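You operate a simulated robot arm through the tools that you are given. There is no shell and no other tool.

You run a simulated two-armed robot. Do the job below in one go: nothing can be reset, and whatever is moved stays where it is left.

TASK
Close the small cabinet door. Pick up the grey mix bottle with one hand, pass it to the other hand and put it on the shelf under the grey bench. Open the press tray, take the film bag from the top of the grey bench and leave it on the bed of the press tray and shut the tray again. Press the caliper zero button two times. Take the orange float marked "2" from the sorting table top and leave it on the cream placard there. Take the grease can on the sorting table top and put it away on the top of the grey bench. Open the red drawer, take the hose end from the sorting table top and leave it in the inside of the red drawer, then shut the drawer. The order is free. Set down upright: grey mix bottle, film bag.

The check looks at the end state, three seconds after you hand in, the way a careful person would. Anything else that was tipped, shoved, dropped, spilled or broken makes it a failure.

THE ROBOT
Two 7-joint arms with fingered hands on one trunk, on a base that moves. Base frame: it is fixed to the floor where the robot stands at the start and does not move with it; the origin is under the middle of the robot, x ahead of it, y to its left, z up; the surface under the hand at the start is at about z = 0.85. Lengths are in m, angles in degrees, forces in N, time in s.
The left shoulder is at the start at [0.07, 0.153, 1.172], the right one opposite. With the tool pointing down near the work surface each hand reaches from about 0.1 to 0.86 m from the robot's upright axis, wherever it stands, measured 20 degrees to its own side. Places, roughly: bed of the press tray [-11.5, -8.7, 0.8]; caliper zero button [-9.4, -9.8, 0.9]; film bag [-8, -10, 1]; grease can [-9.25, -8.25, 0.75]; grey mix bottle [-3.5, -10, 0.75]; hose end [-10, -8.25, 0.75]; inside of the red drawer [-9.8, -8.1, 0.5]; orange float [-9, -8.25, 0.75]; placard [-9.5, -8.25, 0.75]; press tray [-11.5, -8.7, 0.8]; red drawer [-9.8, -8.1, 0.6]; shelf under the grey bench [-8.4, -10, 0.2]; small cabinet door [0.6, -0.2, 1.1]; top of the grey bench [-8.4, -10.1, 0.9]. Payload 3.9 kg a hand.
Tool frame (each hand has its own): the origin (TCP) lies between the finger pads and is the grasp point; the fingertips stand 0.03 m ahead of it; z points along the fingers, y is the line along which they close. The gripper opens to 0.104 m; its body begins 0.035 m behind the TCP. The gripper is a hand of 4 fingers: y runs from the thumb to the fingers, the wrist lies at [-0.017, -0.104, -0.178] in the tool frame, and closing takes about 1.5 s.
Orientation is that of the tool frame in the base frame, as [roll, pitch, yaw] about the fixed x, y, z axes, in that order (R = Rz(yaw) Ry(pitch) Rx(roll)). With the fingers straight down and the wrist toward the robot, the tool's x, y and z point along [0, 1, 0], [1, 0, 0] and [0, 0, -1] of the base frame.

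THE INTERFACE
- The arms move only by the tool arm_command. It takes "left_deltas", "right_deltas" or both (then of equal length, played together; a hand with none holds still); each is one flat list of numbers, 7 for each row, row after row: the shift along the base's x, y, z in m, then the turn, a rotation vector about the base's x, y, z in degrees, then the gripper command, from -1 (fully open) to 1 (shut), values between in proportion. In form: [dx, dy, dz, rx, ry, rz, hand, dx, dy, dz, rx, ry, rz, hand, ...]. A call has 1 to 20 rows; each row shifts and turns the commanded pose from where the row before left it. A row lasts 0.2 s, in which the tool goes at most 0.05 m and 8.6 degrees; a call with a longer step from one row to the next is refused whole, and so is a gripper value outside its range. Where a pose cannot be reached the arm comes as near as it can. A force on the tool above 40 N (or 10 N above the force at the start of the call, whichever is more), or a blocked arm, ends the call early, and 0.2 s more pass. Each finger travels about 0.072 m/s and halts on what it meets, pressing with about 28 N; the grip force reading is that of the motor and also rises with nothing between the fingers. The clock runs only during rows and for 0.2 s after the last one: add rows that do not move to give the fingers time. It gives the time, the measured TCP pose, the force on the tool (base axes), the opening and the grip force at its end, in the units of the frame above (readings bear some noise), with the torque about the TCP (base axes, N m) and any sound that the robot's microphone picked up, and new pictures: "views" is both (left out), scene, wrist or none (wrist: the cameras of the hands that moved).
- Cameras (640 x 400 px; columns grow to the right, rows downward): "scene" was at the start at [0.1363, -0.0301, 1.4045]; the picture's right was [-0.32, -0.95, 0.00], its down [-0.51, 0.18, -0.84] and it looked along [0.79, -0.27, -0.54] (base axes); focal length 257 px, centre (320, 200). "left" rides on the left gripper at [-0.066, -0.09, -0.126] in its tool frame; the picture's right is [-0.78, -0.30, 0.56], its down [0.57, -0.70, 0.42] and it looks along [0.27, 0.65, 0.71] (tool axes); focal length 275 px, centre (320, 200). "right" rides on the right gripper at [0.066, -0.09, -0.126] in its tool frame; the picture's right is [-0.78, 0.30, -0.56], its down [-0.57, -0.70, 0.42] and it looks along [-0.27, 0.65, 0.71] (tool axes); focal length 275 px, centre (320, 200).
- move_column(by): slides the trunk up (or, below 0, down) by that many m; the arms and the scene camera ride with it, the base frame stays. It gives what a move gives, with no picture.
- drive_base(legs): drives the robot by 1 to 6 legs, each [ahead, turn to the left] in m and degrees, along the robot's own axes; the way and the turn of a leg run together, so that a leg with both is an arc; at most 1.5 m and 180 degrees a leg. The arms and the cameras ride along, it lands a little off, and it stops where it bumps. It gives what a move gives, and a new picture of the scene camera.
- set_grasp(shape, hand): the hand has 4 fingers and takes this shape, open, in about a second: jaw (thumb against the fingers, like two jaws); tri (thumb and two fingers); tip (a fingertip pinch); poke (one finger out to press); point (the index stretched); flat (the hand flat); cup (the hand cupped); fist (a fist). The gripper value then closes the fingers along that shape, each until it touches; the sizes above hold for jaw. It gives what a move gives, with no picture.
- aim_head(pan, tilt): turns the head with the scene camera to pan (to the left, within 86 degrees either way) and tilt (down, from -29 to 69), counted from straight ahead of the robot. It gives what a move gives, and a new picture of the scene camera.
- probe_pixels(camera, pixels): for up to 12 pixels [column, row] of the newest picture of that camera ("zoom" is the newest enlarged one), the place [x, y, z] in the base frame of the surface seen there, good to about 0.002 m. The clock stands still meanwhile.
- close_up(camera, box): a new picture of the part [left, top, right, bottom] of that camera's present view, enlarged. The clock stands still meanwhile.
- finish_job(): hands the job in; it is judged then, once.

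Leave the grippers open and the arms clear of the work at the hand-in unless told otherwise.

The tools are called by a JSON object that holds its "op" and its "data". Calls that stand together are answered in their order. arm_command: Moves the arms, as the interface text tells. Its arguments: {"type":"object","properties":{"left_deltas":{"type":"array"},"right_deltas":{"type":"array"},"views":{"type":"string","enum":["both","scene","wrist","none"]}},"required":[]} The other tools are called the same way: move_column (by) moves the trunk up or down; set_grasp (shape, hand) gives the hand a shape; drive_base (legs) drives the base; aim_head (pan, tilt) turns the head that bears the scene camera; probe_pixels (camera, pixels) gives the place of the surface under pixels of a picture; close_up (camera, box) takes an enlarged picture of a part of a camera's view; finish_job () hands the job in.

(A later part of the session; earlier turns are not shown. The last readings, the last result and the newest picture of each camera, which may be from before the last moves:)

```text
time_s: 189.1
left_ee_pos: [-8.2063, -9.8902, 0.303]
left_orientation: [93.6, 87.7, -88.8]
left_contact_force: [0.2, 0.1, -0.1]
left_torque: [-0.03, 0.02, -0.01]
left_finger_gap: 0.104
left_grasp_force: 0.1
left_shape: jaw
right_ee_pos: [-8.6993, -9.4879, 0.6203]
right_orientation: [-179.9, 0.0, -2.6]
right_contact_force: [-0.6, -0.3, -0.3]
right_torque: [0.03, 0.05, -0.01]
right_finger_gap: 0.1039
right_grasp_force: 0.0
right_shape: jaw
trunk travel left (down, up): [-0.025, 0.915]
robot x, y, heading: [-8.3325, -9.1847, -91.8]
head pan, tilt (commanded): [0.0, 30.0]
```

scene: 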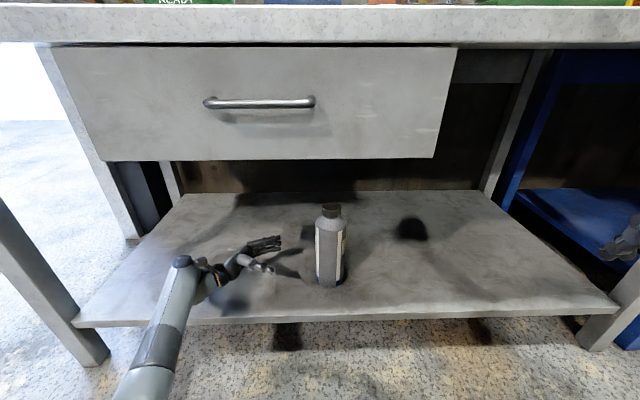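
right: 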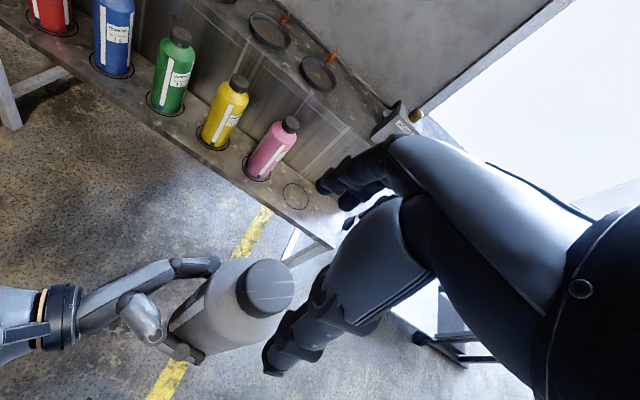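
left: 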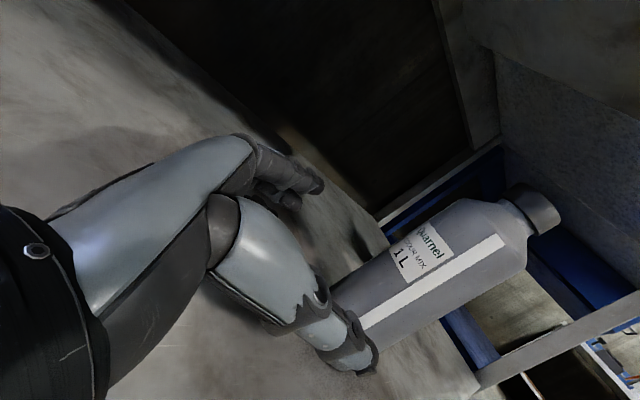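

The bottle stands upright and free on the shelf. I will draw the left hand straight back out from under the bench, then back the base and raise the trunk.

{"op": "arm_command", "data": {"left_deltas": [0, 0.03, 0.01, 0, 0, 0, -1, 0, 0.045, 0.01, 0, 0, 0, -1, 0, 0.045, 0, 0, 0, 0, -1, 0, 0.045, 0, 0, 0, 0, -1, 0, 0.045, 0, 0, 0, 0, -1, 0, 0.045, 0, 0, 0, 0, -1, 0, 0.045, 0, 0, 0, 0, -1], "views": "scene"}}

{"op": "drive_base", "data": {"legs": [[-0.2, 0]]}}

{"op": "move_column", "data": {"by": 0.4}}

{"op": "move_column", "data": {"by": 0.2}}

{"op": "aim_head", "data": {"pan": 0, "tilt": 40}}

```text
time_s: 190.7
left_ee_pos: [-8.2077, -9.5879, 0.3263]
left_orientation: [94.0, 87.8, -88.4]
left_contact_force: [0.6, 0.4, 0.9]
left_torque: [0.02, 0.02, 0.02]
left_finger_gap: 0.1038
left_grasp_force: 0.0
left_shape: jaw
right_ee_pos: [-8.6994, -9.4874, 0.6196]
right_orientation: [-179.9, 0.0, -2.5]
right_contact_force: [0.1, -0.2, 0.8]
right_torque: [-0.02, 0.0, 0.02]
right_finger_gap: 0.1037
right_grasp_force: 0.1
right_shape: jaw
trunk travel left (down, up): [-0.025, 0.915]
robot x, y, heading: [-8.3371, -9.1837, -91.5]
head pan, tilt (commanded): [0.0, 30.0]
```

scene: 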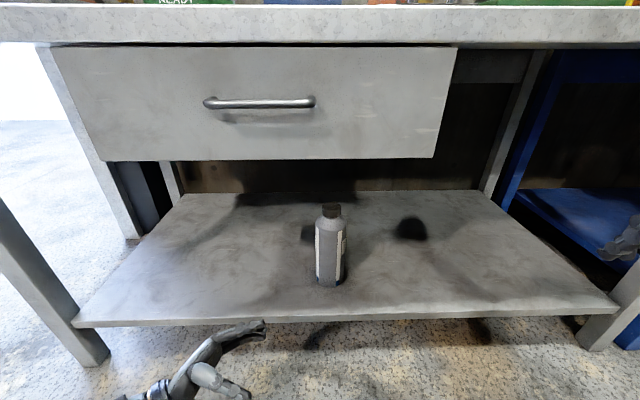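

```text
time_s: 192.3
left_ee_pos: [-8.2026, -9.3916, 0.326]
left_orientation: [92.0, 87.8, -90.5]
left_contact_force: [0.5, 0.0, -0.2]
left_torque: [0.01, 0.03, -0.02]
left_finger_gap: 0.1037
left_grasp_force: 0.0
left_shape: jaw
right_ee_pos: [-8.6947, -9.2875, 0.6208]
right_orientation: [-179.9, 0.1, -2.8]
right_contact_force: [0.1, 0.4, -0.1]
right_torque: [-0.02, 0.01, -0.03]
right_finger_gap: 0.1041
right_grasp_force: 0.1
right_shape: jaw
trunk travel left (down, up): [-0.025, 0.915]
robot x, y, heading: [-8.3294, -8.986, -92.0]
head pan, tilt (commanded): [0.0, 30.0]
```

scene: 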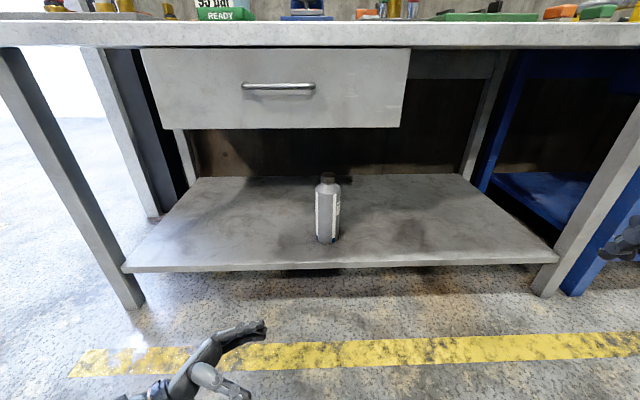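

```text
time_s: 196.1
left_ee_pos: [-8.2027, -9.3912, 0.7251]
left_orientation: [94.1, 87.8, -88.5]
left_contact_force: [-0.1, 0.7, 0.2]
left_torque: [0.02, 0.01, 0.01]
left_finger_gap: 0.1037
left_grasp_force: 0.0
left_shape: jaw
right_ee_pos: [-8.6942, -9.2885, 1.0212]
right_orientation: [-179.8, 0.0, -2.8]
right_contact_force: [0.1, -0.2, 0.2]
right_torque: [-0.01, 0.0, -0.01]
right_finger_gap: 0.1036
right_grasp_force: 0.1
right_shape: jaw
trunk travel left (down, up): [-0.425, 0.515]
robot x, y, heading: [-8.3289, -8.9848, -91.9]
head pan, tilt (commanded): [0.0, 30.0]
```

```text
time_s: 198.3
left_ee_pos: [-8.2023, -9.3916, 0.9252]
left_orientation: [93.1, 87.8, -89.6]
left_contact_force: [0.1, -0.2, 1.0]
left_torque: [0.03, 0.03, 0.01]
left_finger_gap: 0.1039
left_grasp_force: 0.1
left_shape: jaw
right_ee_pos: [-8.6947, -9.2883, 1.2205]
right_orientation: [-179.9, 0.0, -2.8]
right_contact_force: [0.0, 0.2, -0.6]
right_torque: [-0.03, 0.01, 0.01]
right_finger_gap: 0.1036
right_grasp_force: 0.0
right_shape: jaw
trunk travel left (down, up): [-0.625, 0.315]
robot x, y, heading: [-8.3259, -8.9829, -92.0]
head pan, tilt (commanded): [0.0, 30.0]
```

```text
time_s: 199.0
left_ee_pos: [-8.2025, -9.3904, 0.9259]
left_orientation: [91.2, 87.8, -91.3]
left_contact_force: [0.2, 0.2, 0.0]
left_torque: [0.01, -0.02, 0.01]
left_finger_gap: 0.1035
left_grasp_force: 0.2
left_shape: jaw
right_ee_pos: [-8.6944, -9.2891, 1.2201]
right_orientation: [-180.0, 0.1, -2.8]
right_contact_force: [-0.5, 0.0, 0.0]
right_torque: [-0.02, 0.01, 0.01]
right_finger_gap: 0.1037
right_grasp_force: 0.1
right_shape: jaw
trunk travel left (down, up): [-0.625, 0.315]
robot x, y, heading: [-8.3274, -8.9835, -91.7]
head pan, tilt (commanded): [0.0, 40.0]
```

scene: 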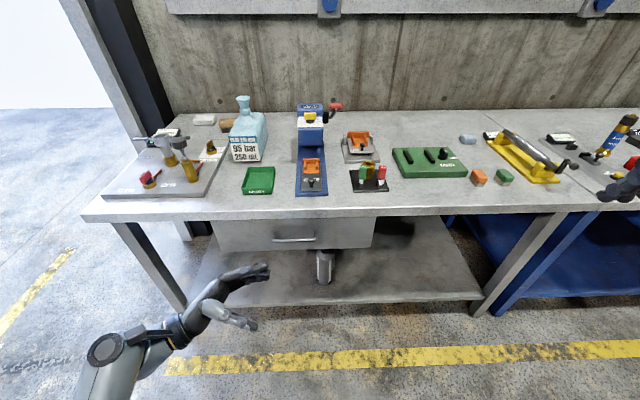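

The bottle is in place on the shelf. Next I will turn the left hand back to fingers-down, and take a close look at the film bag at (247,130).

{"op": "arm_command", "data": {"left_deltas": [0, 0, 0.02, 0.3, -8.4, 0, -1, 0, 0, 0.02, 0.3, -8.4, 0, -1, 0, 0, 0.02, 0.3, -8.4, 0, -1, 0, 0, 0.02, 0.3, -8.4, 0, -1, 0, 0, 0.02, 0.3, -8.4, 0, -1, 0, 0, 0.02, 0.3, -8.4, 0, -1, 0, 0, 0.02, 0.3, -8.4, 0, -1, 0, 0, 0.02, 0.3, -8.4, 0, -1, 0, 0, 0.02, 0.3, -8.4, 0, -1, 0, 0, 0.02, 0.2, -8.4, 0, -1, 0, 0, 0.02, 0, -6, 0, -1], "views": "none"}}

{"op": "close_up", "data": {"camera": "scene", "box": [90, 80, 330, 220]}}

{"op": "probe_pixels", "data": {"camera": "scene", "pixels": [[243, 100], [243, 112], [235, 128], [258, 122], [245, 155], [265, 150], [232, 158], [247, 122], [255, 162], [300, 180], [180, 170], [226, 124]]}}

```text
time_s: 200.2
left_ee_pos: [-8.1448, -9.4338, 0.9884]
left_orientation: [177.0, 40.3, -4.2]
left_contact_force: [0.2, 0.2, 0.1]
left_torque: [-0.01, 0.02, 0.0]
left_finger_gap: 0.1039
left_grasp_force: 0.0
left_shape: jaw
left hand out of reach, approached as far as the arm can: row 3, 4, 5
right_ee_pos: [-8.6934, -9.2872, 1.2218]
right_orientation: [-179.9, 0.1, -2.7]
right_contact_force: [0.6, -0.4, 1.0]
right_torque: [-0.01, 0.03, 0.0]
right_finger_gap: 0.1036
right_grasp_force: 0.1
right_shape: jaw
trunk travel left (down, up): [-0.625, 0.315]
robot x, y, heading: [-8.3322, -8.9833, -92.1]
head pan, tilt (commanded): [0.0, 40.0]
stopped in row 5 (left hand): the arm was blocked; the commanded pose is now the measured one
```

```text
2.67 times, centred on (210, 150) of scene
```

zoom: 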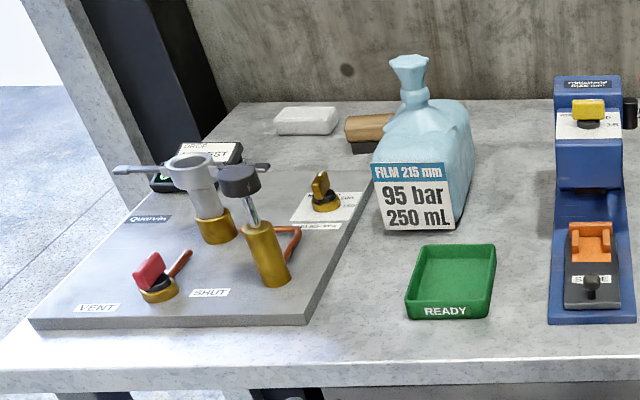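

```text
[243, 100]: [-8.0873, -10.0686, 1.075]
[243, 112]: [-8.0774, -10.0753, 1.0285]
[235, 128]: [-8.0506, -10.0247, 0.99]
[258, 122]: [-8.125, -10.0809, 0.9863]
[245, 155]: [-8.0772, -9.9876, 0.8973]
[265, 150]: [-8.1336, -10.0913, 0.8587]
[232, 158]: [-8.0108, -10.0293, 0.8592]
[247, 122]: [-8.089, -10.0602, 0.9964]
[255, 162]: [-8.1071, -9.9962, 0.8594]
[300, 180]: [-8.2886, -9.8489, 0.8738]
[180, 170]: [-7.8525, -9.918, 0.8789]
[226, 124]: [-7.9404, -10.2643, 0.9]
```

The left arm was blocked midway (40° still to go), probably by its own reach limits at that low height. The film bag stands at about (-8.085, -10.06), with a gathered neck at z about 1.03–1.08. I will raise the left hand first, then finish the rotation.

{"op": "arm_command", "data": {"left_deltas": [0, 0, 0.03, 0, 0, 0, -1, 0, 0, 0.04, 0, 0, 0, -1, 0, 0, 0.04, 0, 0, 0, -1, 0, 0, 0.04, 0, 0, 0, -1, 0, 0, 0.03, 0, 0, 0, -1], "views": "scene"}}

```text
time_s: 201.4
left_ee_pos: [-8.1469, -9.4545, 1.1699]
left_orientation: [177.1, 40.4, -4.5]
left_contact_force: [0.0, -0.1, 0.3]
left_torque: [0.0, 0.0, 0.0]
left_finger_gap: 0.104
left_grasp_force: 0.1
left_shape: jaw
left hand out of reach, approached as far as the arm can: row 1, 2, 3
right_ee_pos: [-8.6951, -9.2882, 1.2209]
right_orientation: [-180.0, -0.1, -2.8]
right_contact_force: [0.5, -0.9, 0.3]
right_torque: [-0.03, -0.01, -0.03]
right_finger_gap: 0.104
right_grasp_force: 0.0
right_shape: jaw
trunk travel left (down, up): [-0.625, 0.315]
robot x, y, heading: [-8.3286, -8.9872, -91.9]
head pan, tilt (commanded): [0.0, 40.0]
```

scene: 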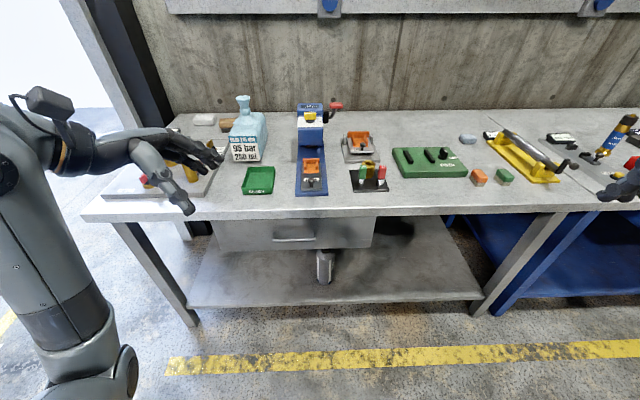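

Now that it is higher, I will finish turning the left hand to fingers-down.

{"op": "arm_command", "data": {"left_deltas": [0, 0, 0, 0, -8.2, 0, -1, 0, 0, 0, 0, -8.2, 0, -1, 0, 0, 0, 0.5, -8.2, 0, -1, 0, 0, 0, 1, -8.2, 0, -1, 0, 0, 0, 1, -7.5, 0, -1], "views": "scene"}}

```text
time_s: 202.6
left_ee_pos: [-8.1457, -9.4552, 1.1689]
left_orientation: [-177.6, 0.1, -2.8]
left_contact_force: [-0.1, 0.1, -0.4]
left_torque: [-0.01, -0.01, -0.04]
left_finger_gap: 0.104
left_grasp_force: 0.1
left_shape: jaw
right_ee_pos: [-8.695, -9.2875, 1.2204]
right_orientation: [-179.9, 0.0, -2.7]
right_contact_force: [-0.4, 0.4, -0.4]
right_torque: [-0.01, -0.01, 0.0]
right_finger_gap: 0.1039
right_grasp_force: 0.0
right_shape: jaw
trunk travel left (down, up): [-0.625, 0.315]
robot x, y, heading: [-8.3262, -8.9903, -92.0]
head pan, tilt (commanded): [0.0, 40.0]
```

scene: 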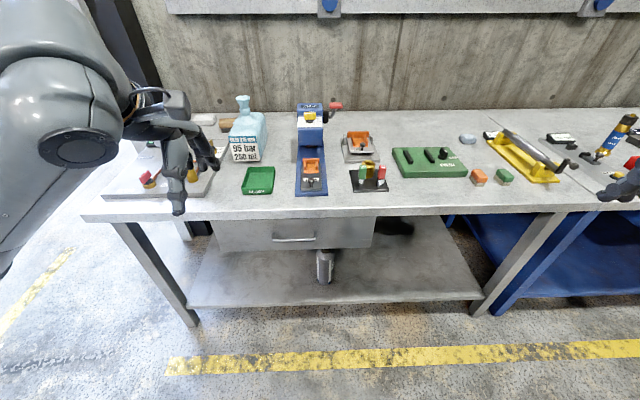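

The left hand is fingers-down again. Now the caliper: I will look right along the bench toward (-9.4, -9.8).

{"op": "aim_head", "data": {"pan": -45, "tilt": 35}}

{"op": "close_up", "data": {"camera": "scene", "box": [160, 60, 480, 260]}}

```text
time_s: 203.7
left_ee_pos: [-8.1458, -9.4559, 1.1687]
left_orientation: [-177.5, 0.3, -2.8]
left_contact_force: [-0.2, 0.6, 0.1]
left_torque: [-0.01, 0.01, -0.01]
left_finger_gap: 0.104
left_grasp_force: 0.0
left_shape: jaw
right_ee_pos: [-8.6953, -9.2878, 1.2208]
right_orientation: [-179.9, 0.0, -2.8]
right_contact_force: [-0.7, -0.3, 0.7]
right_torque: [0.0, 0.03, 0.01]
right_finger_gap: 0.1037
right_grasp_force: 0.1
right_shape: jaw
trunk travel left (down, up): [-0.625, 0.315]
robot x, y, heading: [-8.327, -8.9863, -92.1]
head pan, tilt (commanded): [-45.0, 35.0]
```

scene: 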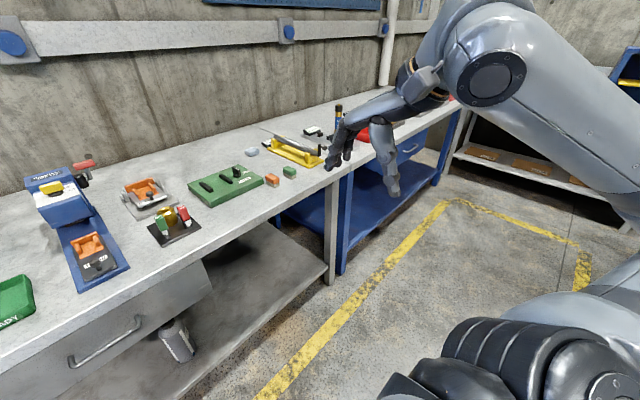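

```text
2.00 times, centred on (320, 160) of scene
```

zoom: 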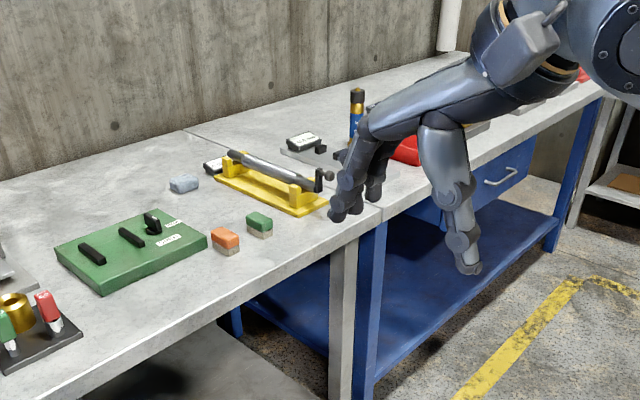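

The caliper is hidden behind my hand. I will shift west along the aisle: turn right, drive 0.95 m and turn back to face the benches at x of about -9.28.

{"op": "drive_base", "data": {"legs": [[0, -88], [0.95, 0], [0, 90]]}}

{"op": "aim_head", "data": {"pan": -5, "tilt": 40}}

```text
time_s: 216.3
left_ee_pos: [-9.0693, -9.4448, 1.1686]
left_orientation: [-177.6, 0.1, 0.3]
left_contact_force: [0.1, -0.3, 0.2]
left_torque: [0.02, 0.0, 0.01]
left_finger_gap: 0.1037
left_grasp_force: 0.1
left_shape: jaw
right_ee_pos: [-9.6251, -9.3083, 1.2208]
right_orientation: [-179.8, 0.0, 0.4]
right_contact_force: [0.1, -0.6, 0.1]
right_torque: [0.01, 0.0, -0.03]
right_finger_gap: 0.1039
right_grasp_force: 0.0
right_shape: jaw
trunk travel left (down, up): [-0.625, 0.315]
robot x, y, heading: [-9.2772, -8.9834, -88.6]
head pan, tilt (commanded): [-45.0, 35.0]
```

scene: 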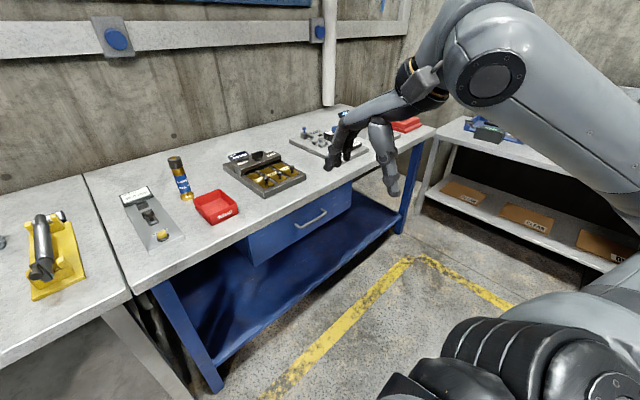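

```text
time_s: 217.3
left_ee_pos: [-9.0687, -9.4455, 1.1688]
left_orientation: [-177.7, 0.2, 0.2]
left_contact_force: [0.1, 0.1, 0.3]
left_torque: [0.0, -0.02, 0.04]
left_finger_gap: 0.1038
left_grasp_force: 0.1
left_shape: jaw
right_ee_pos: [-9.6273, -9.3084, 1.221]
right_orientation: [-179.9, -0.1, 0.4]
right_contact_force: [0.3, 1.2, 0.5]
right_torque: [0.0, 0.02, 0.01]
right_finger_gap: 0.1038
right_grasp_force: 0.0
right_shape: jaw
trunk travel left (down, up): [-0.625, 0.315]
robot x, y, heading: [-9.2787, -8.9857, -88.8]
head pan, tilt (commanded): [-5.0, 40.0]
```

scene: 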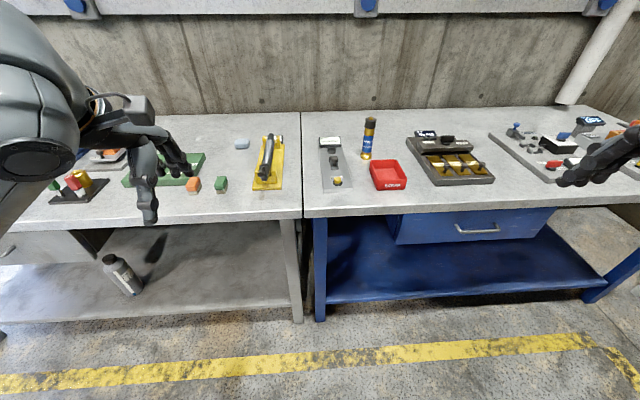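

I see a grey plate with a display and a small yellow button at (336,165). I will zoom in.

{"op": "close_up", "data": {"camera": "scene", "box": [290, 110, 420, 200]}}

{"op": "close_up", "data": {"camera": "scene", "box": [400, 110, 640, 220]}}

```text
4.44 times, centred on (355, 155) of scene
```

zoom: 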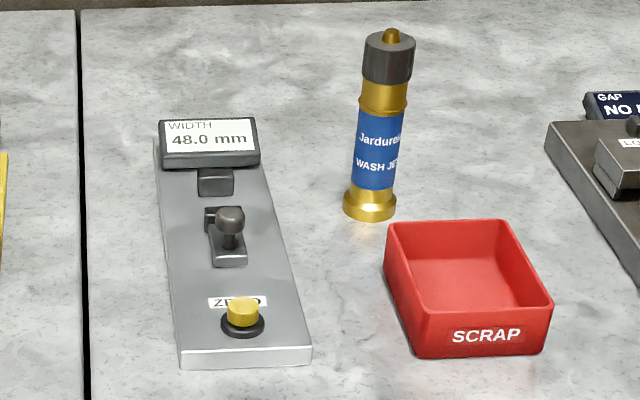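

```text
2.67 times, centred on (520, 165) of scene
```

zoom: 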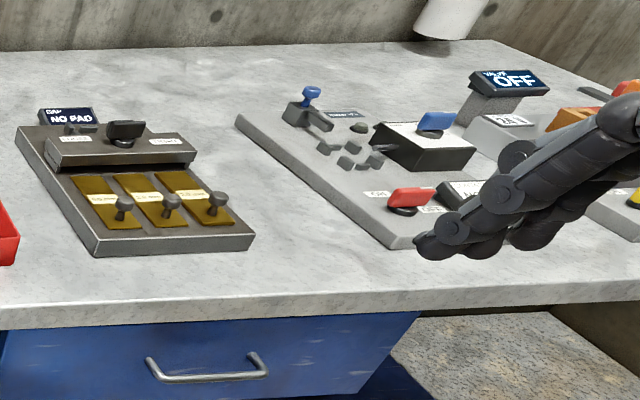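

That is the caliper ("WIDTH 48.0 mm") with its yellow ZERO button. I need a fresh zoom on it to probe the button's top and surroundings precisely.

{"op": "close_up", "data": {"camera": "scene", "box": [312, 125, 362, 200]}}

```text
5.33 times, centred on (337, 162) of scene
```

zoom: 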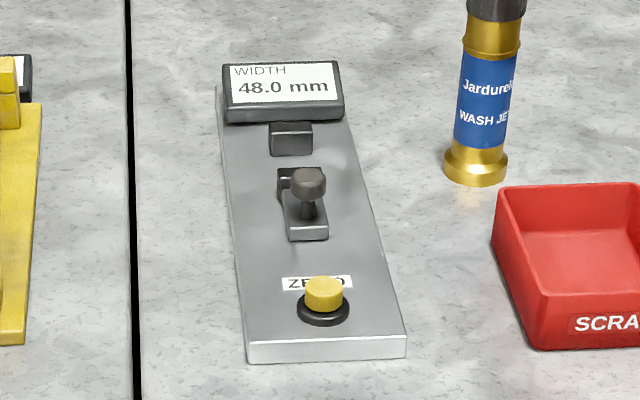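

{"op": "probe_pixels", "data": {"camera": "zoom", "pixels": [[322, 284], [322, 300], [310, 288], [334, 288], [322, 318], [280, 330], [309, 178], [308, 190], [285, 90], [360, 250], [480, 180], [322, 278]]}}

```text
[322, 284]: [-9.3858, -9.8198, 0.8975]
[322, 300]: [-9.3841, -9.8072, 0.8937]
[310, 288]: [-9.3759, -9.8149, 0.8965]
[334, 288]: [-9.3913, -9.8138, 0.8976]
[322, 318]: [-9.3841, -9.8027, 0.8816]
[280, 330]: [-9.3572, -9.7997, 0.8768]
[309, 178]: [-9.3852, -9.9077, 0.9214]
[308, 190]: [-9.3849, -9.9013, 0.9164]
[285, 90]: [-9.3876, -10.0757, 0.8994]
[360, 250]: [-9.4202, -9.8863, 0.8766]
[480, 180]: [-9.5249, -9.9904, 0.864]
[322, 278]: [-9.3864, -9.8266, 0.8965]
```

The button top is at (-9.384, -9.816, 0.8975), about 2 cm wide and 2 cm proud of the plate. I will shape the right hand to "poke" and drive 0.2 m closer.

{"op": "set_grasp", "data": {"hand": "right", "shape": "poke"}}

{"op": "drive_base", "data": {"legs": [[0.2, 0]]}}

{"op": "arm_command", "data": {"right_deltas": [0.04, -0.02, 0, 0, 0, 0, 1, 0.04, -0.02, 0, 0, 0, 0, 1, 0.04, -0.02, 0, 0, 0, 0, 1, 0.04, -0.02, 0, 0, 0, 0, 1, 0.03, -0.03, 0, 0, 0, 0, 1, 0.03, -0.03, 0, 0, 0, 0, 1], "views": "both"}}

```text
time_s: 218.2
left_ee_pos: [-9.0689, -9.4443, 1.1685]
left_orientation: [-177.5, 0.2, 0.4]
left_contact_force: [-0.2, -0.3, 1.0]
left_torque: [0.03, 0.05, 0.01]
left_finger_gap: 0.1042
left_grasp_force: 0.0
left_shape: jaw
right_ee_pos: [-9.6269, -9.3075, 1.2218]
right_orientation: [-180.0, 0.0, 0.4]
right_contact_force: [0.0, 0.6, -0.4]
right_torque: [0.02, -0.01, -0.02]
right_finger_gap: 0.0
right_grasp_force: 0.1
right_shape: poke
trunk travel left (down, up): [-0.625, 0.315]
robot x, y, heading: [-9.2748, -8.9848, -88.8]
head pan, tilt (commanded): [-5.0, 40.0]
```

```text
time_s: 219.8
left_ee_pos: [-9.0657, -9.6449, 1.169]
left_orientation: [-177.7, 0.2, 0.3]
left_contact_force: [0.0, -0.8, 0.0]
left_torque: [-0.03, -0.01, 0.03]
left_finger_gap: 0.1042
left_grasp_force: 0.0
left_shape: jaw
right_ee_pos: [-9.6225, -9.506, 1.22]
right_orientation: [-179.9, 0.0, 0.3]
right_contact_force: [-0.3, -0.2, 0.2]
right_torque: [-0.01, -0.04, -0.03]
right_finger_gap: 0.0
right_grasp_force: 0.1
right_shape: poke
trunk travel left (down, up): [-0.625, 0.315]
robot x, y, heading: [-9.2706, -9.1861, -88.9]
head pan, tilt (commanded): [-5.0, 40.0]
```

scene: 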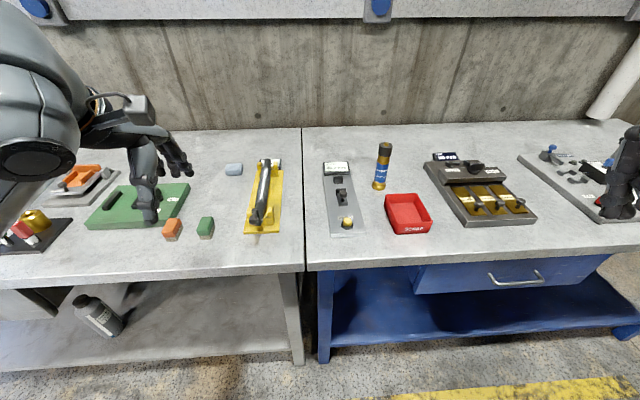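

```text
time_s: 221.2
left_ee_pos: [-9.063, -9.6457, 1.1683]
left_orientation: [-177.6, 0.3, 0.3]
left_contact_force: [2.1, 0.3, -0.8]
left_torque: [0.01, 0.0, -0.05]
left_finger_gap: 0.1039
left_grasp_force: 0.1
left_shape: jaw
right_ee_pos: [-9.3969, -9.6537, 1.2253]
right_orientation: [-179.8, 0.0, 0.3]
right_contact_force: [0.1, -0.4, -0.2]
right_torque: [0.03, 0.02, -0.01]
right_finger_gap: 0.0
right_grasp_force: 0.0
right_shape: poke
right hand out of reach, approached as far as the arm can: row 1
trunk travel left (down, up): [-0.625, 0.315]
robot x, y, heading: [-9.2709, -9.1844, -89.1]
head pan, tilt (commanded): [-5.0, 40.0]
```

scene: 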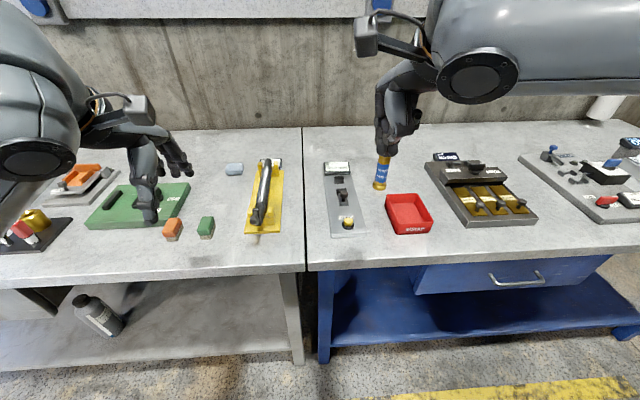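
right: 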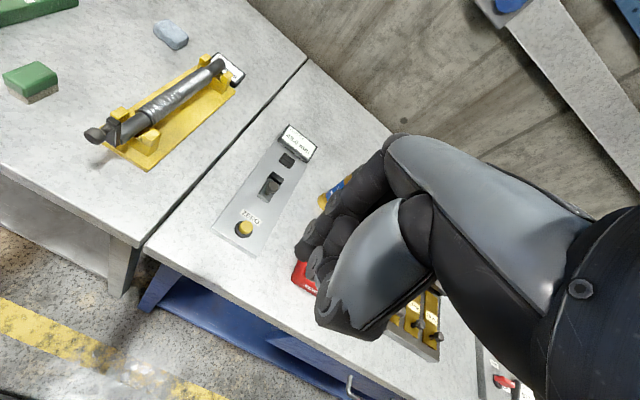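

With the gripper value 1 the poke shape curls shut. I will command it open (-1) so the index stands out and check where the fingertip is.

{"op": "arm_command", "data": {"right_deltas": [0, 0, 0, 0, 0, 0, -1, 0, 0, 0, 0, 0, 0, -1, 0, 0, 0, 0, 0, 0, -1, 0, 0, 0, 0, 0, 0, -1, 0, 0, 0, 0, 0, 0, -1], "views": "both"}}

{"op": "close_up", "data": {"camera": "scene", "box": [340, 0, 480, 240]}}

```text
time_s: 222.4
left_ee_pos: [-9.0662, -9.6452, 1.1697]
left_orientation: [-177.6, 0.1, 0.2]
left_contact_force: [-0.8, 1.0, -0.3]
left_torque: [-0.03, 0.02, 0.01]
left_finger_gap: 0.104
left_grasp_force: 0.0
left_shape: jaw
right_ee_pos: [-9.3991, -9.6541, 1.2258]
right_orientation: [-179.9, 0.0, 0.2]
right_contact_force: [0.7, -0.1, -0.6]
right_torque: [-0.01, 0.03, -0.01]
right_finger_gap: 0.0
right_grasp_force: 0.1
right_shape: poke
trunk travel left (down, up): [-0.625, 0.315]
robot x, y, heading: [-9.2712, -9.1845, -88.8]
head pan, tilt (commanded): [-5.0, 40.0]
```

scene: 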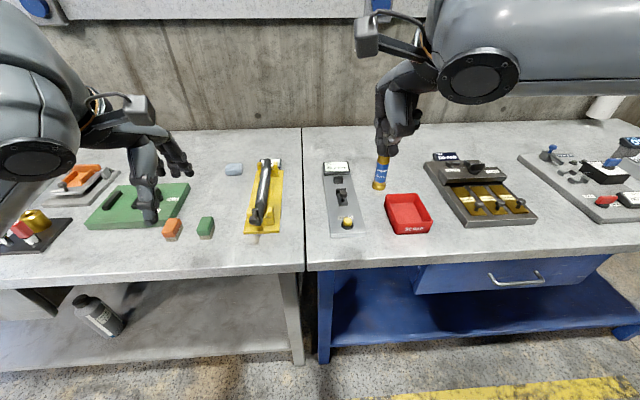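
right: 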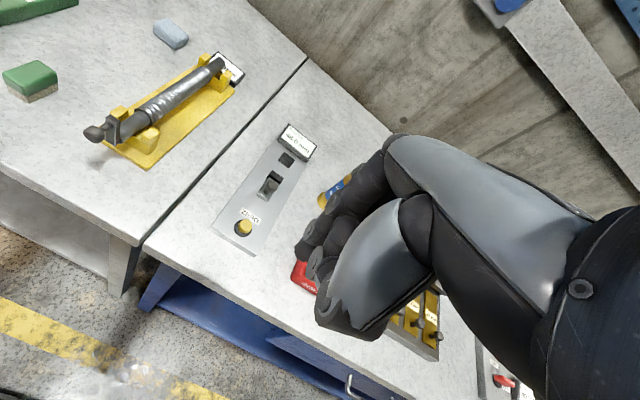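

```text
1.67 times, centred on (410, 120) of scene
```

zoom: 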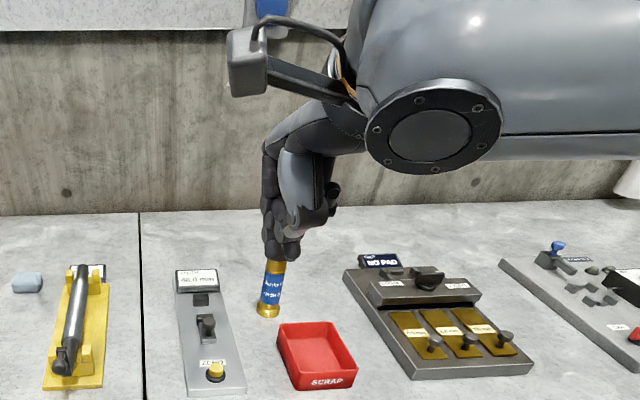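

I will probe points on the hand in both pictures to find the lowest fingertip.

{"op": "probe_pixels", "data": {"camera": "right", "pixels": [[305, 225], [302, 248], [312, 262], [316, 275], [330, 215], [345, 195], [330, 320], [350, 335], [322, 300], [365, 180], [300, 235], [310, 215]]}}

{"op": "probe_pixels", "data": {"camera": "zoom", "pixels": [[270, 250], [290, 250], [280, 240], [270, 230], [290, 235], [275, 215], [300, 215], [265, 200], [325, 190], [265, 240]]}}

```text
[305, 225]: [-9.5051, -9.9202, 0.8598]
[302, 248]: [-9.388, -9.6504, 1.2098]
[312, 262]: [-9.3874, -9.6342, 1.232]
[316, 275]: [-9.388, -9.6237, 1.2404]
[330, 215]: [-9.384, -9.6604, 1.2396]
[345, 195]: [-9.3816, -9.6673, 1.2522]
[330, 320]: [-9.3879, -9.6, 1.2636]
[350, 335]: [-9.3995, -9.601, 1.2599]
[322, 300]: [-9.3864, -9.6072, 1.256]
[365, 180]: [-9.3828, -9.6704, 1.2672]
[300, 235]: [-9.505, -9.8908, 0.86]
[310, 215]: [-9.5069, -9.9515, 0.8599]
```

```text
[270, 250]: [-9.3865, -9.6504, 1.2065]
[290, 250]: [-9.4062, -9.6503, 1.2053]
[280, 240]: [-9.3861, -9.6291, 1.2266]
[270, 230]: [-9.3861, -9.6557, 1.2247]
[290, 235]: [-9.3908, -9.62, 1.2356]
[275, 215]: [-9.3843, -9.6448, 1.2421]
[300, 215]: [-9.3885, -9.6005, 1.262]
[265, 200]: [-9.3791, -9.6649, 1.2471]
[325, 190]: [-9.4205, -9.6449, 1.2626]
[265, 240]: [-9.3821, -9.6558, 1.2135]
```

The fingertip sits almost under the TCP, about 2–2.5 cm below it. I will move over the button at (-9.385, -9.816), descend to about 3 cm above it and check.

{"op": "arm_command", "data": {"right_deltas": [0.004, -0.04, 0, 0, 0, 0, -1, 0.004, -0.04, 0, 0, 0, 0, -1, 0.004, -0.04, 0, 0, 0, 0, -1, 0.002, -0.041, 0, 0, 0, 0, -1, 0, 0, -0.045, 0, 0, 0, -1, 0, 0, -0.045, 0, 0, 0, -1, 0, 0, -0.045, 0, 0, 0, -1, 0, 0, -0.045, 0, 0, 0, -1, 0, 0, -0.045, 0, 0, 0, -1, 0, 0, -0.04, 0, 0, 0, -1], "views": "both"}}

{"op": "close_up", "data": {"camera": "scene", "box": [290, 120, 440, 260]}}

```text
time_s: 224.6
left_ee_pos: [-9.0663, -9.6465, 1.1696]
left_orientation: [-177.5, 0.2, 0.2]
left_contact_force: [-0.8, 0.1, -0.1]
left_torque: [-0.01, 0.02, 0.01]
left_finger_gap: 0.104
left_grasp_force: 0.0
left_shape: jaw
right_ee_pos: [-9.4174, -9.7547, 0.9736]
right_orientation: [-179.9, -0.1, 0.3]
right_contact_force: [-0.4, -1.0, 0.2]
right_torque: [0.0, -0.01, 0.01]
right_finger_gap: 0.0
right_grasp_force: 0.1
right_shape: poke
right hand out of reach, approached as far as the arm can: row 3, 4, 8, 9, 10
trunk travel left (down, up): [-0.625, 0.315]
robot x, y, heading: [-9.272, -9.1862, -89.1]
head pan, tilt (commanded): [-5.0, 40.0]
```

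scene: 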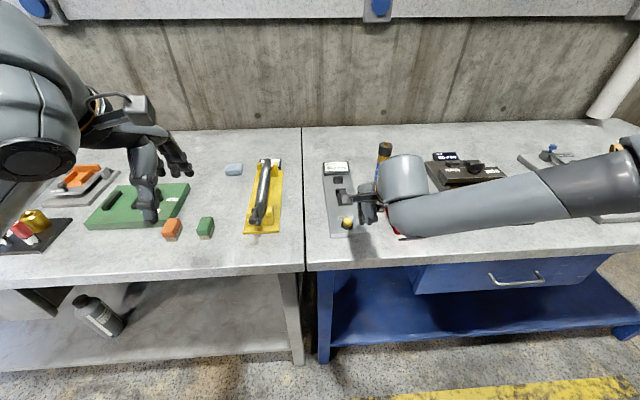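
right: 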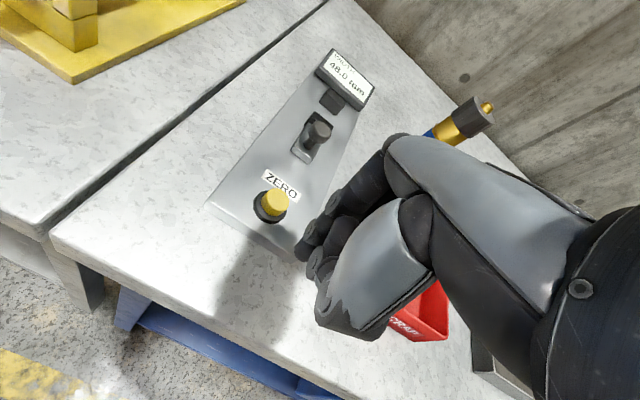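

```text
2.86 times, centred on (365, 190) of scene
```

zoom: 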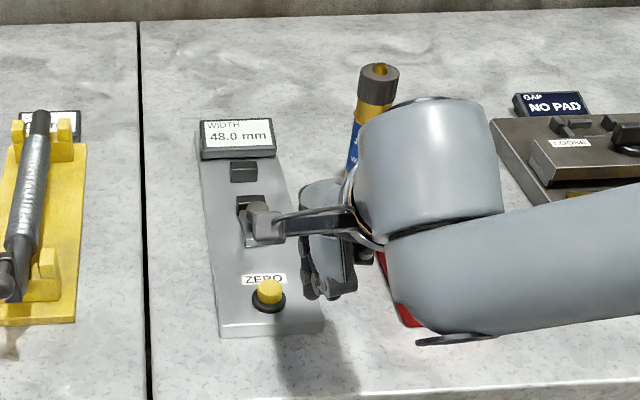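

The arm drifted to (-9.417, -9.755, 0.974), about 3 cm right and 6 cm short of the button. I will move it toward the button in small steps at this height.

{"op": "arm_command", "data": {"right_deltas": [0.008, -0.015, 0, 0, 0, 0, -1, 0.008, -0.015, 0, 0, 0, 0, -1, 0.008, -0.015, 0, 0, 0, 0, -1, 0.008, -0.016, 0, 0, 0, 0, -1], "views": "both"}}

```text
time_s: 225.6
left_ee_pos: [-9.0653, -9.6453, 1.1693]
left_orientation: [-177.6, 0.2, 0.2]
left_contact_force: [0.4, 1.0, 0.0]
left_torque: [-0.04, 0.0, 0.02]
left_finger_gap: 0.104
left_grasp_force: 0.1
left_shape: jaw
right_ee_pos: [-9.4246, -9.7784, 0.9977]
right_orientation: [-180.0, 0.0, 0.3]
right_contact_force: [0.9, -0.1, -1.1]
right_torque: [-0.03, 0.01, 0.02]
right_finger_gap: 0.0002
right_grasp_force: 0.1
right_shape: poke
right hand out of reach, approached as far as the arm can: row 1, 2, 3, 4
trunk travel left (down, up): [-0.625, 0.315]
robot x, y, heading: [-9.2708, -9.1835, -89.4]
head pan, tilt (commanded): [-5.0, 40.0]
```

scene: 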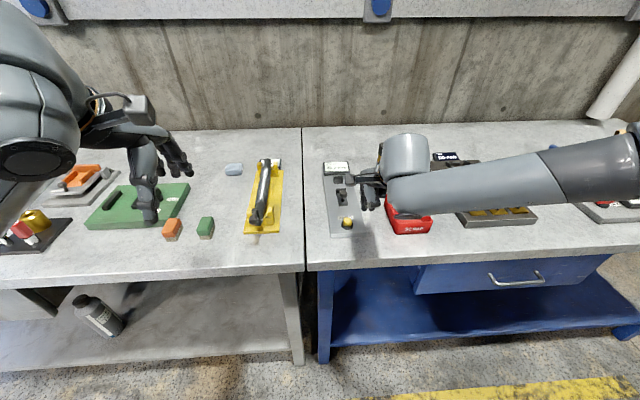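
right: 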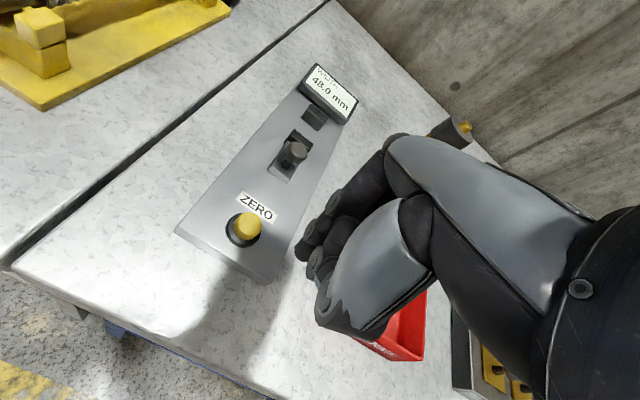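

The right arm is in an awkward elbow position for this point. I will raise the hand, turn the base 9° left so the button lies about 20° to the right side, and approach again from there.

{"op": "arm_command", "data": {"right_deltas": [-0.01, 0.0, 0.04, 0, 0, 0, -1, -0.02, 0.01, 0.04, 0, 0, 0, -1, -0.02, 0.02, 0.04, 0, 0, 0, -1, -0.02, 0.02, 0.04, 0, 0, 0, -1], "views": "none"}}

{"op": "drive_base", "data": {"legs": [[0, 9]]}}

```text
time_s: 226.6
left_ee_pos: [-9.0671, -9.643, 1.1695]
left_orientation: [-177.6, 0.3, 0.2]
left_contact_force: [0.4, -0.8, 0.3]
left_torque: [-0.02, 0.0, 0.01]
left_finger_gap: 0.104
left_grasp_force: 0.0
left_shape: jaw
right_ee_pos: [-9.4933, -9.7254, 1.1562]
right_orientation: [-179.8, 0.0, 0.3]
right_contact_force: [-0.2, 0.9, 0.0]
right_torque: [-0.05, 0.04, 0.02]
right_finger_gap: 0.0001
right_grasp_force: 0.1
right_shape: poke
trunk travel left (down, up): [-0.625, 0.315]
robot x, y, heading: [-9.2732, -9.1839, -89.0]
head pan, tilt (commanded): [-5.0, 40.0]
```

```text
time_s: 227.7
left_ee_pos: [-8.9974, -9.6065, 1.1697]
left_orientation: [-177.8, 0.2, 9.0]
left_contact_force: [-0.1, -0.5, 0.2]
left_torque: [-0.04, 0.0, 0.01]
left_finger_gap: 0.104
left_grasp_force: 0.1
left_shape: jaw
right_ee_pos: [-9.4078, -9.7552, 1.1546]
right_orientation: [-179.8, 0.1, 9.2]
right_contact_force: [-0.7, -0.5, 0.2]
right_torque: [0.0, 0.02, 0.03]
right_finger_gap: 0.0
right_grasp_force: 0.0
right_shape: poke
trunk travel left (down, up): [-0.625, 0.315]
robot x, y, heading: [-9.274, -9.186, -79.8]
head pan, tilt (commanded): [-5.0, 40.0]
```

scene: 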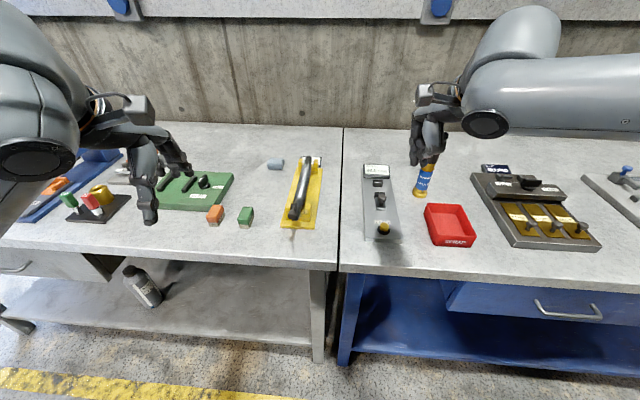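

Now the hand is at (-9.408, -9.755, 1.155) with a natural elbow. I will move over the button and down to about z 0.95.

{"op": "arm_command", "data": {"right_deltas": [0.006, -0.015, -0.01, 0, 0, 0, -1, 0.006, -0.015, -0.01, 0, 0, 0, -1, 0.006, -0.015, -0.01, 0, 0, 0, -1, 0.005, -0.016, -0.01, 0, 0, 0, -1, 0, 0, -0.04, 0, 0, 0, -1, 0, 0, -0.04, 0, 0, 0, -1, 0, 0, -0.04, 0, 0, 0, -1, 0, 0, -0.03, 0, 0, 0, -1], "views": "both"}}

{"op": "close_up", "data": {"camera": "scene", "box": [320, 120, 480, 260]}}

```text
time_s: 229.5
left_ee_pos: [-8.9969, -9.6082, 1.1696]
left_orientation: [-177.5, 0.3, 9.1]
left_contact_force: [-0.1, 0.0, -0.5]
left_torque: [0.03, 0.01, 0.01]
left_finger_gap: 0.1041
left_grasp_force: 0.1
left_shape: jaw
right_ee_pos: [-9.3831, -9.8169, 0.9676]
right_orientation: [-180.0, -0.1, 9.2]
right_contact_force: [0.3, 0.2, -0.6]
right_torque: [0.0, -0.04, -0.02]
right_finger_gap: 0.0
right_grasp_force: 0.1
right_shape: poke
trunk travel left (down, up): [-0.625, 0.315]
robot x, y, heading: [-9.2713, -9.1809, -79.9]
head pan, tilt (commanded): [-5.0, 40.0]
```

scene: 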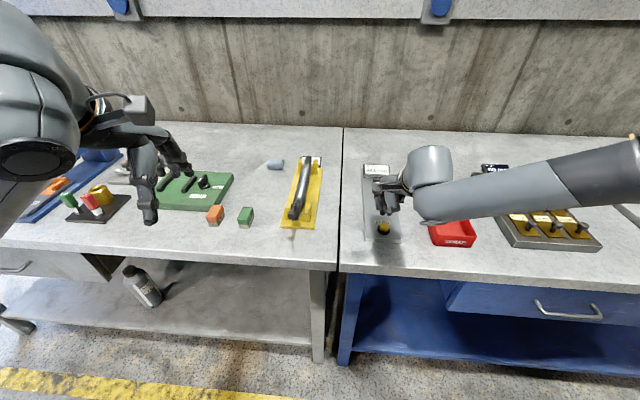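
right: 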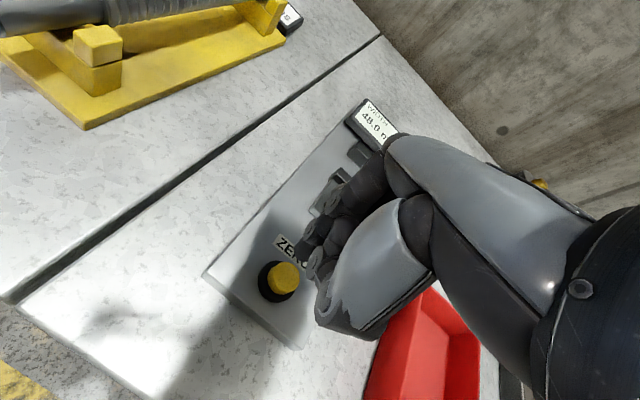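

```text
2.86 times, centred on (400, 190) of scene
```

zoom: 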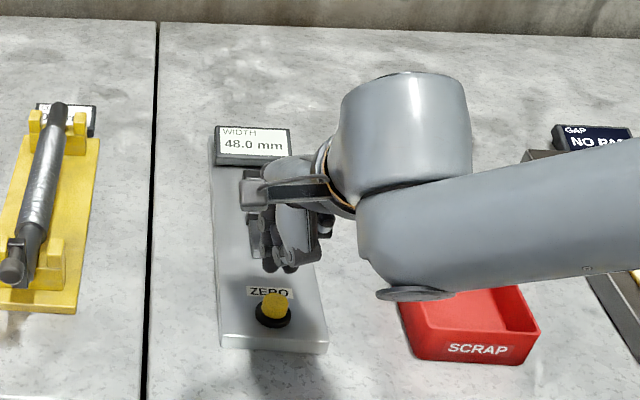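

I am hovering about 4 cm above. I will probe the fingertips and the button in the wrist picture.

{"op": "probe_pixels", "data": {"camera": "right", "pixels": [[302, 245], [310, 260], [316, 272], [318, 285], [312, 230], [325, 210], [288, 272], [285, 280], [325, 320]]}}

{"op": "probe_pixels", "data": {"camera": "zoom", "pixels": [[270, 265], [290, 268], [280, 262], [300, 262], [272, 298], [275, 240]]}}

```text
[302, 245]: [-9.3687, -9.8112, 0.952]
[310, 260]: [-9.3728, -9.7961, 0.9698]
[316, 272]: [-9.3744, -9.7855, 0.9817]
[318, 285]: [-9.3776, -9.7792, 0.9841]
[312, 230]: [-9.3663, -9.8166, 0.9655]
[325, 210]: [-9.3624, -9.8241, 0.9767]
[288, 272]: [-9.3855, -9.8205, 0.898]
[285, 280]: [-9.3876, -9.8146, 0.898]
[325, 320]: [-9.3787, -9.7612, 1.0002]
```

```text
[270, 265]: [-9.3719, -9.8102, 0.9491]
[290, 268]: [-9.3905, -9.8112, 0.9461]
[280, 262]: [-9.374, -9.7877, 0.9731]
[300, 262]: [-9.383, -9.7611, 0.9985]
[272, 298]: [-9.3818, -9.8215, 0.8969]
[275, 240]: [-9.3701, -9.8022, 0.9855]
```

The fingertips are at about (-9.38, -9.811, 0.946), right over the button (z 0.898). I will lower slowly in small steps until I feel the button.

{"op": "arm_command", "data": {"right_deltas": [-0.004, -0.005, -0.02, 0, 0, 0, -1, 0, 0, -0.015, 0, 0, 0, -1, 0, 0, -0.005, 0, 0, 0, -1], "views": "both"}}

```text
time_s: 230.3
left_ee_pos: [-8.9957, -9.6062, 1.168]
left_orientation: [-177.8, 0.2, 9.1]
left_contact_force: [0.0, -0.5, 0.4]
left_torque: [-0.01, 0.02, 0.03]
left_finger_gap: 0.104
left_grasp_force: 0.1
left_shape: jaw
right_ee_pos: [-9.3951, -9.8126, 0.9343]
right_orientation: [-180.0, 0.1, 9.2]
right_contact_force: [-0.1, 0.3, -0.2]
right_torque: [-0.03, 0.0, 0.01]
right_finger_gap: 0.0001
right_grasp_force: 0.0
right_shape: poke
right hand out of reach, approached as far as the arm can: row 2
trunk travel left (down, up): [-0.625, 0.315]
robot x, y, heading: [-9.271, -9.1852, -80.1]
head pan, tilt (commanded): [-5.0, 40.0]
```

scene: 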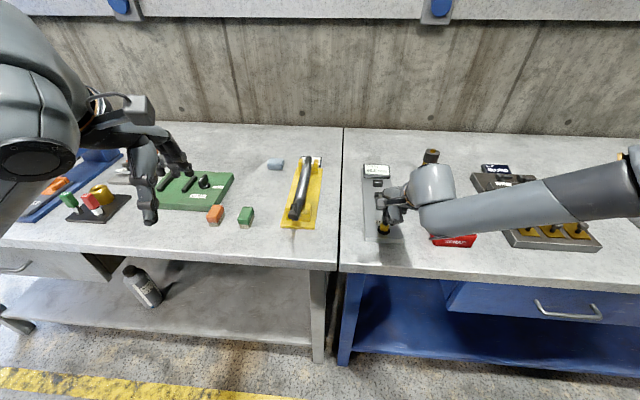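
right: 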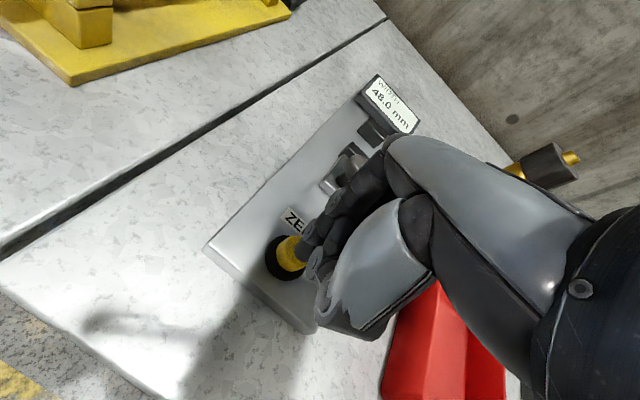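

The arm's folding limit stops it here; a longer reach worked well earlier (0.7 m). I will raise the hand, back the base 0.1 m and approach with the arm more extended.

{"op": "arm_command", "data": {"right_deltas": [0, 0, 0.04, 0, 0, 0, -1, 0, 0, 0.04, 0, 0, 0, -1, 0, 0, 0.03, 0, 0, 0, -1], "views": "none"}}

{"op": "drive_base", "data": {"legs": [[-0.11, 0]]}}

```text
time_s: 231.1
left_ee_pos: [-8.9977, -9.6076, 1.1695]
left_orientation: [-177.7, 0.2, 9.2]
left_contact_force: [-0.5, -0.7, 0.6]
left_torque: [0.04, -0.03, -0.02]
left_finger_gap: 0.1038
left_grasp_force: 0.0
left_shape: jaw
right_ee_pos: [-9.3924, -9.8129, 1.0425]
right_orientation: [-179.8, 0.0, 9.2]
right_contact_force: [-0.2, -0.4, -0.2]
right_torque: [-0.02, 0.02, -0.05]
right_finger_gap: 0.0
right_grasp_force: 0.1
right_shape: poke
trunk travel left (down, up): [-0.625, 0.315]
robot x, y, heading: [-9.2698, -9.1835, -79.9]
head pan, tilt (commanded): [-5.0, 40.0]
```

```text
time_s: 232.3
left_ee_pos: [-9.0143, -9.4991, 1.1689]
left_orientation: [-177.6, 0.2, 9.2]
left_contact_force: [-0.6, -0.1, 0.3]
left_torque: [0.0, -0.01, 0.0]
left_finger_gap: 0.1038
left_grasp_force: 0.1
left_shape: jaw
right_ee_pos: [-9.4089, -9.7065, 1.0417]
right_orientation: [-179.9, 0.0, 9.3]
right_contact_force: [0.3, 0.3, 0.3]
right_torque: [-0.06, 0.02, 0.01]
right_finger_gap: 0.0
right_grasp_force: 0.0
right_shape: poke
trunk travel left (down, up): [-0.625, 0.315]
robot x, y, heading: [-9.2941, -9.0756, -79.9]
head pan, tilt (commanded): [-5.0, 40.0]
```

scene: 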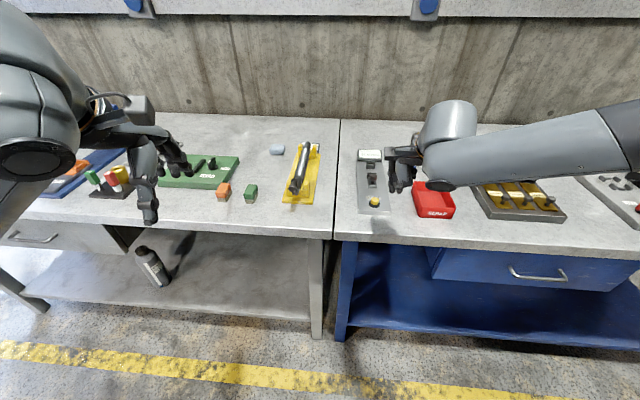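

I will move forward over the button and down to z about 0.955.

{"op": "arm_command", "data": {"right_deltas": [0.005, -0.029, 0, 0, 0, 0, -1, 0.005, -0.029, 0, 0, 0, 0, -1, 0.005, -0.029, 0, 0, 0, 0, -1, 0.005, -0.0295, 0, 0, 0, 0, -1, 0, 0, -0.04, 0, 0, 0, -1, 0, 0, -0.04, 0, 0, 0, -1], "views": "both"}}

```text
time_s: 233.7
left_ee_pos: [-9.0155, -9.4986, 1.1692]
left_orientation: [-177.6, 0.2, 9.1]
left_contact_force: [0.4, -0.4, 0.0]
left_torque: [-0.03, -0.01, -0.01]
left_finger_gap: 0.104
left_grasp_force: 0.0
left_shape: jaw
right_ee_pos: [-9.4316, -9.7542, 0.9824]
right_orientation: [-179.9, 0.0, 9.3]
right_contact_force: [0.0, 0.0, 0.3]
right_torque: [0.0, -0.05, -0.02]
right_finger_gap: 0.0
right_grasp_force: 0.0
right_shape: poke
right hand out of reach, approached as far as the arm can: row 2, 3, 4, 5, 6
trunk travel left (down, up): [-0.625, 0.315]
robot x, y, heading: [-9.2894, -9.081, -80.0]
head pan, tilt (commanded): [-5.0, 40.0]
```

scene: 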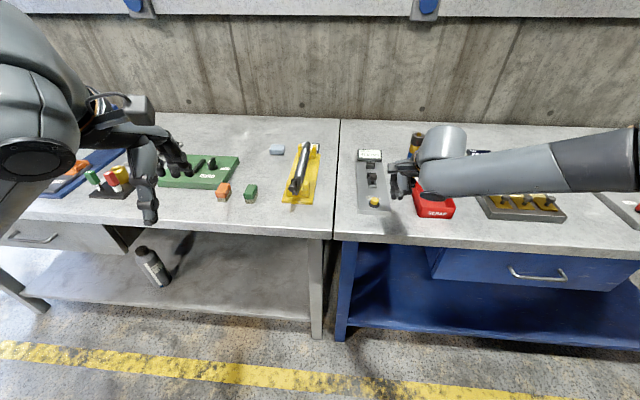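
right: 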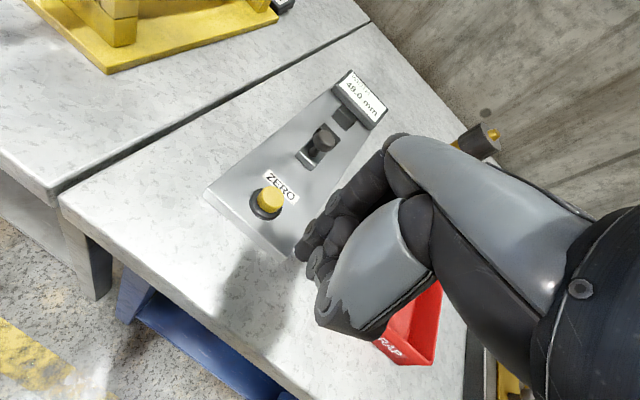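

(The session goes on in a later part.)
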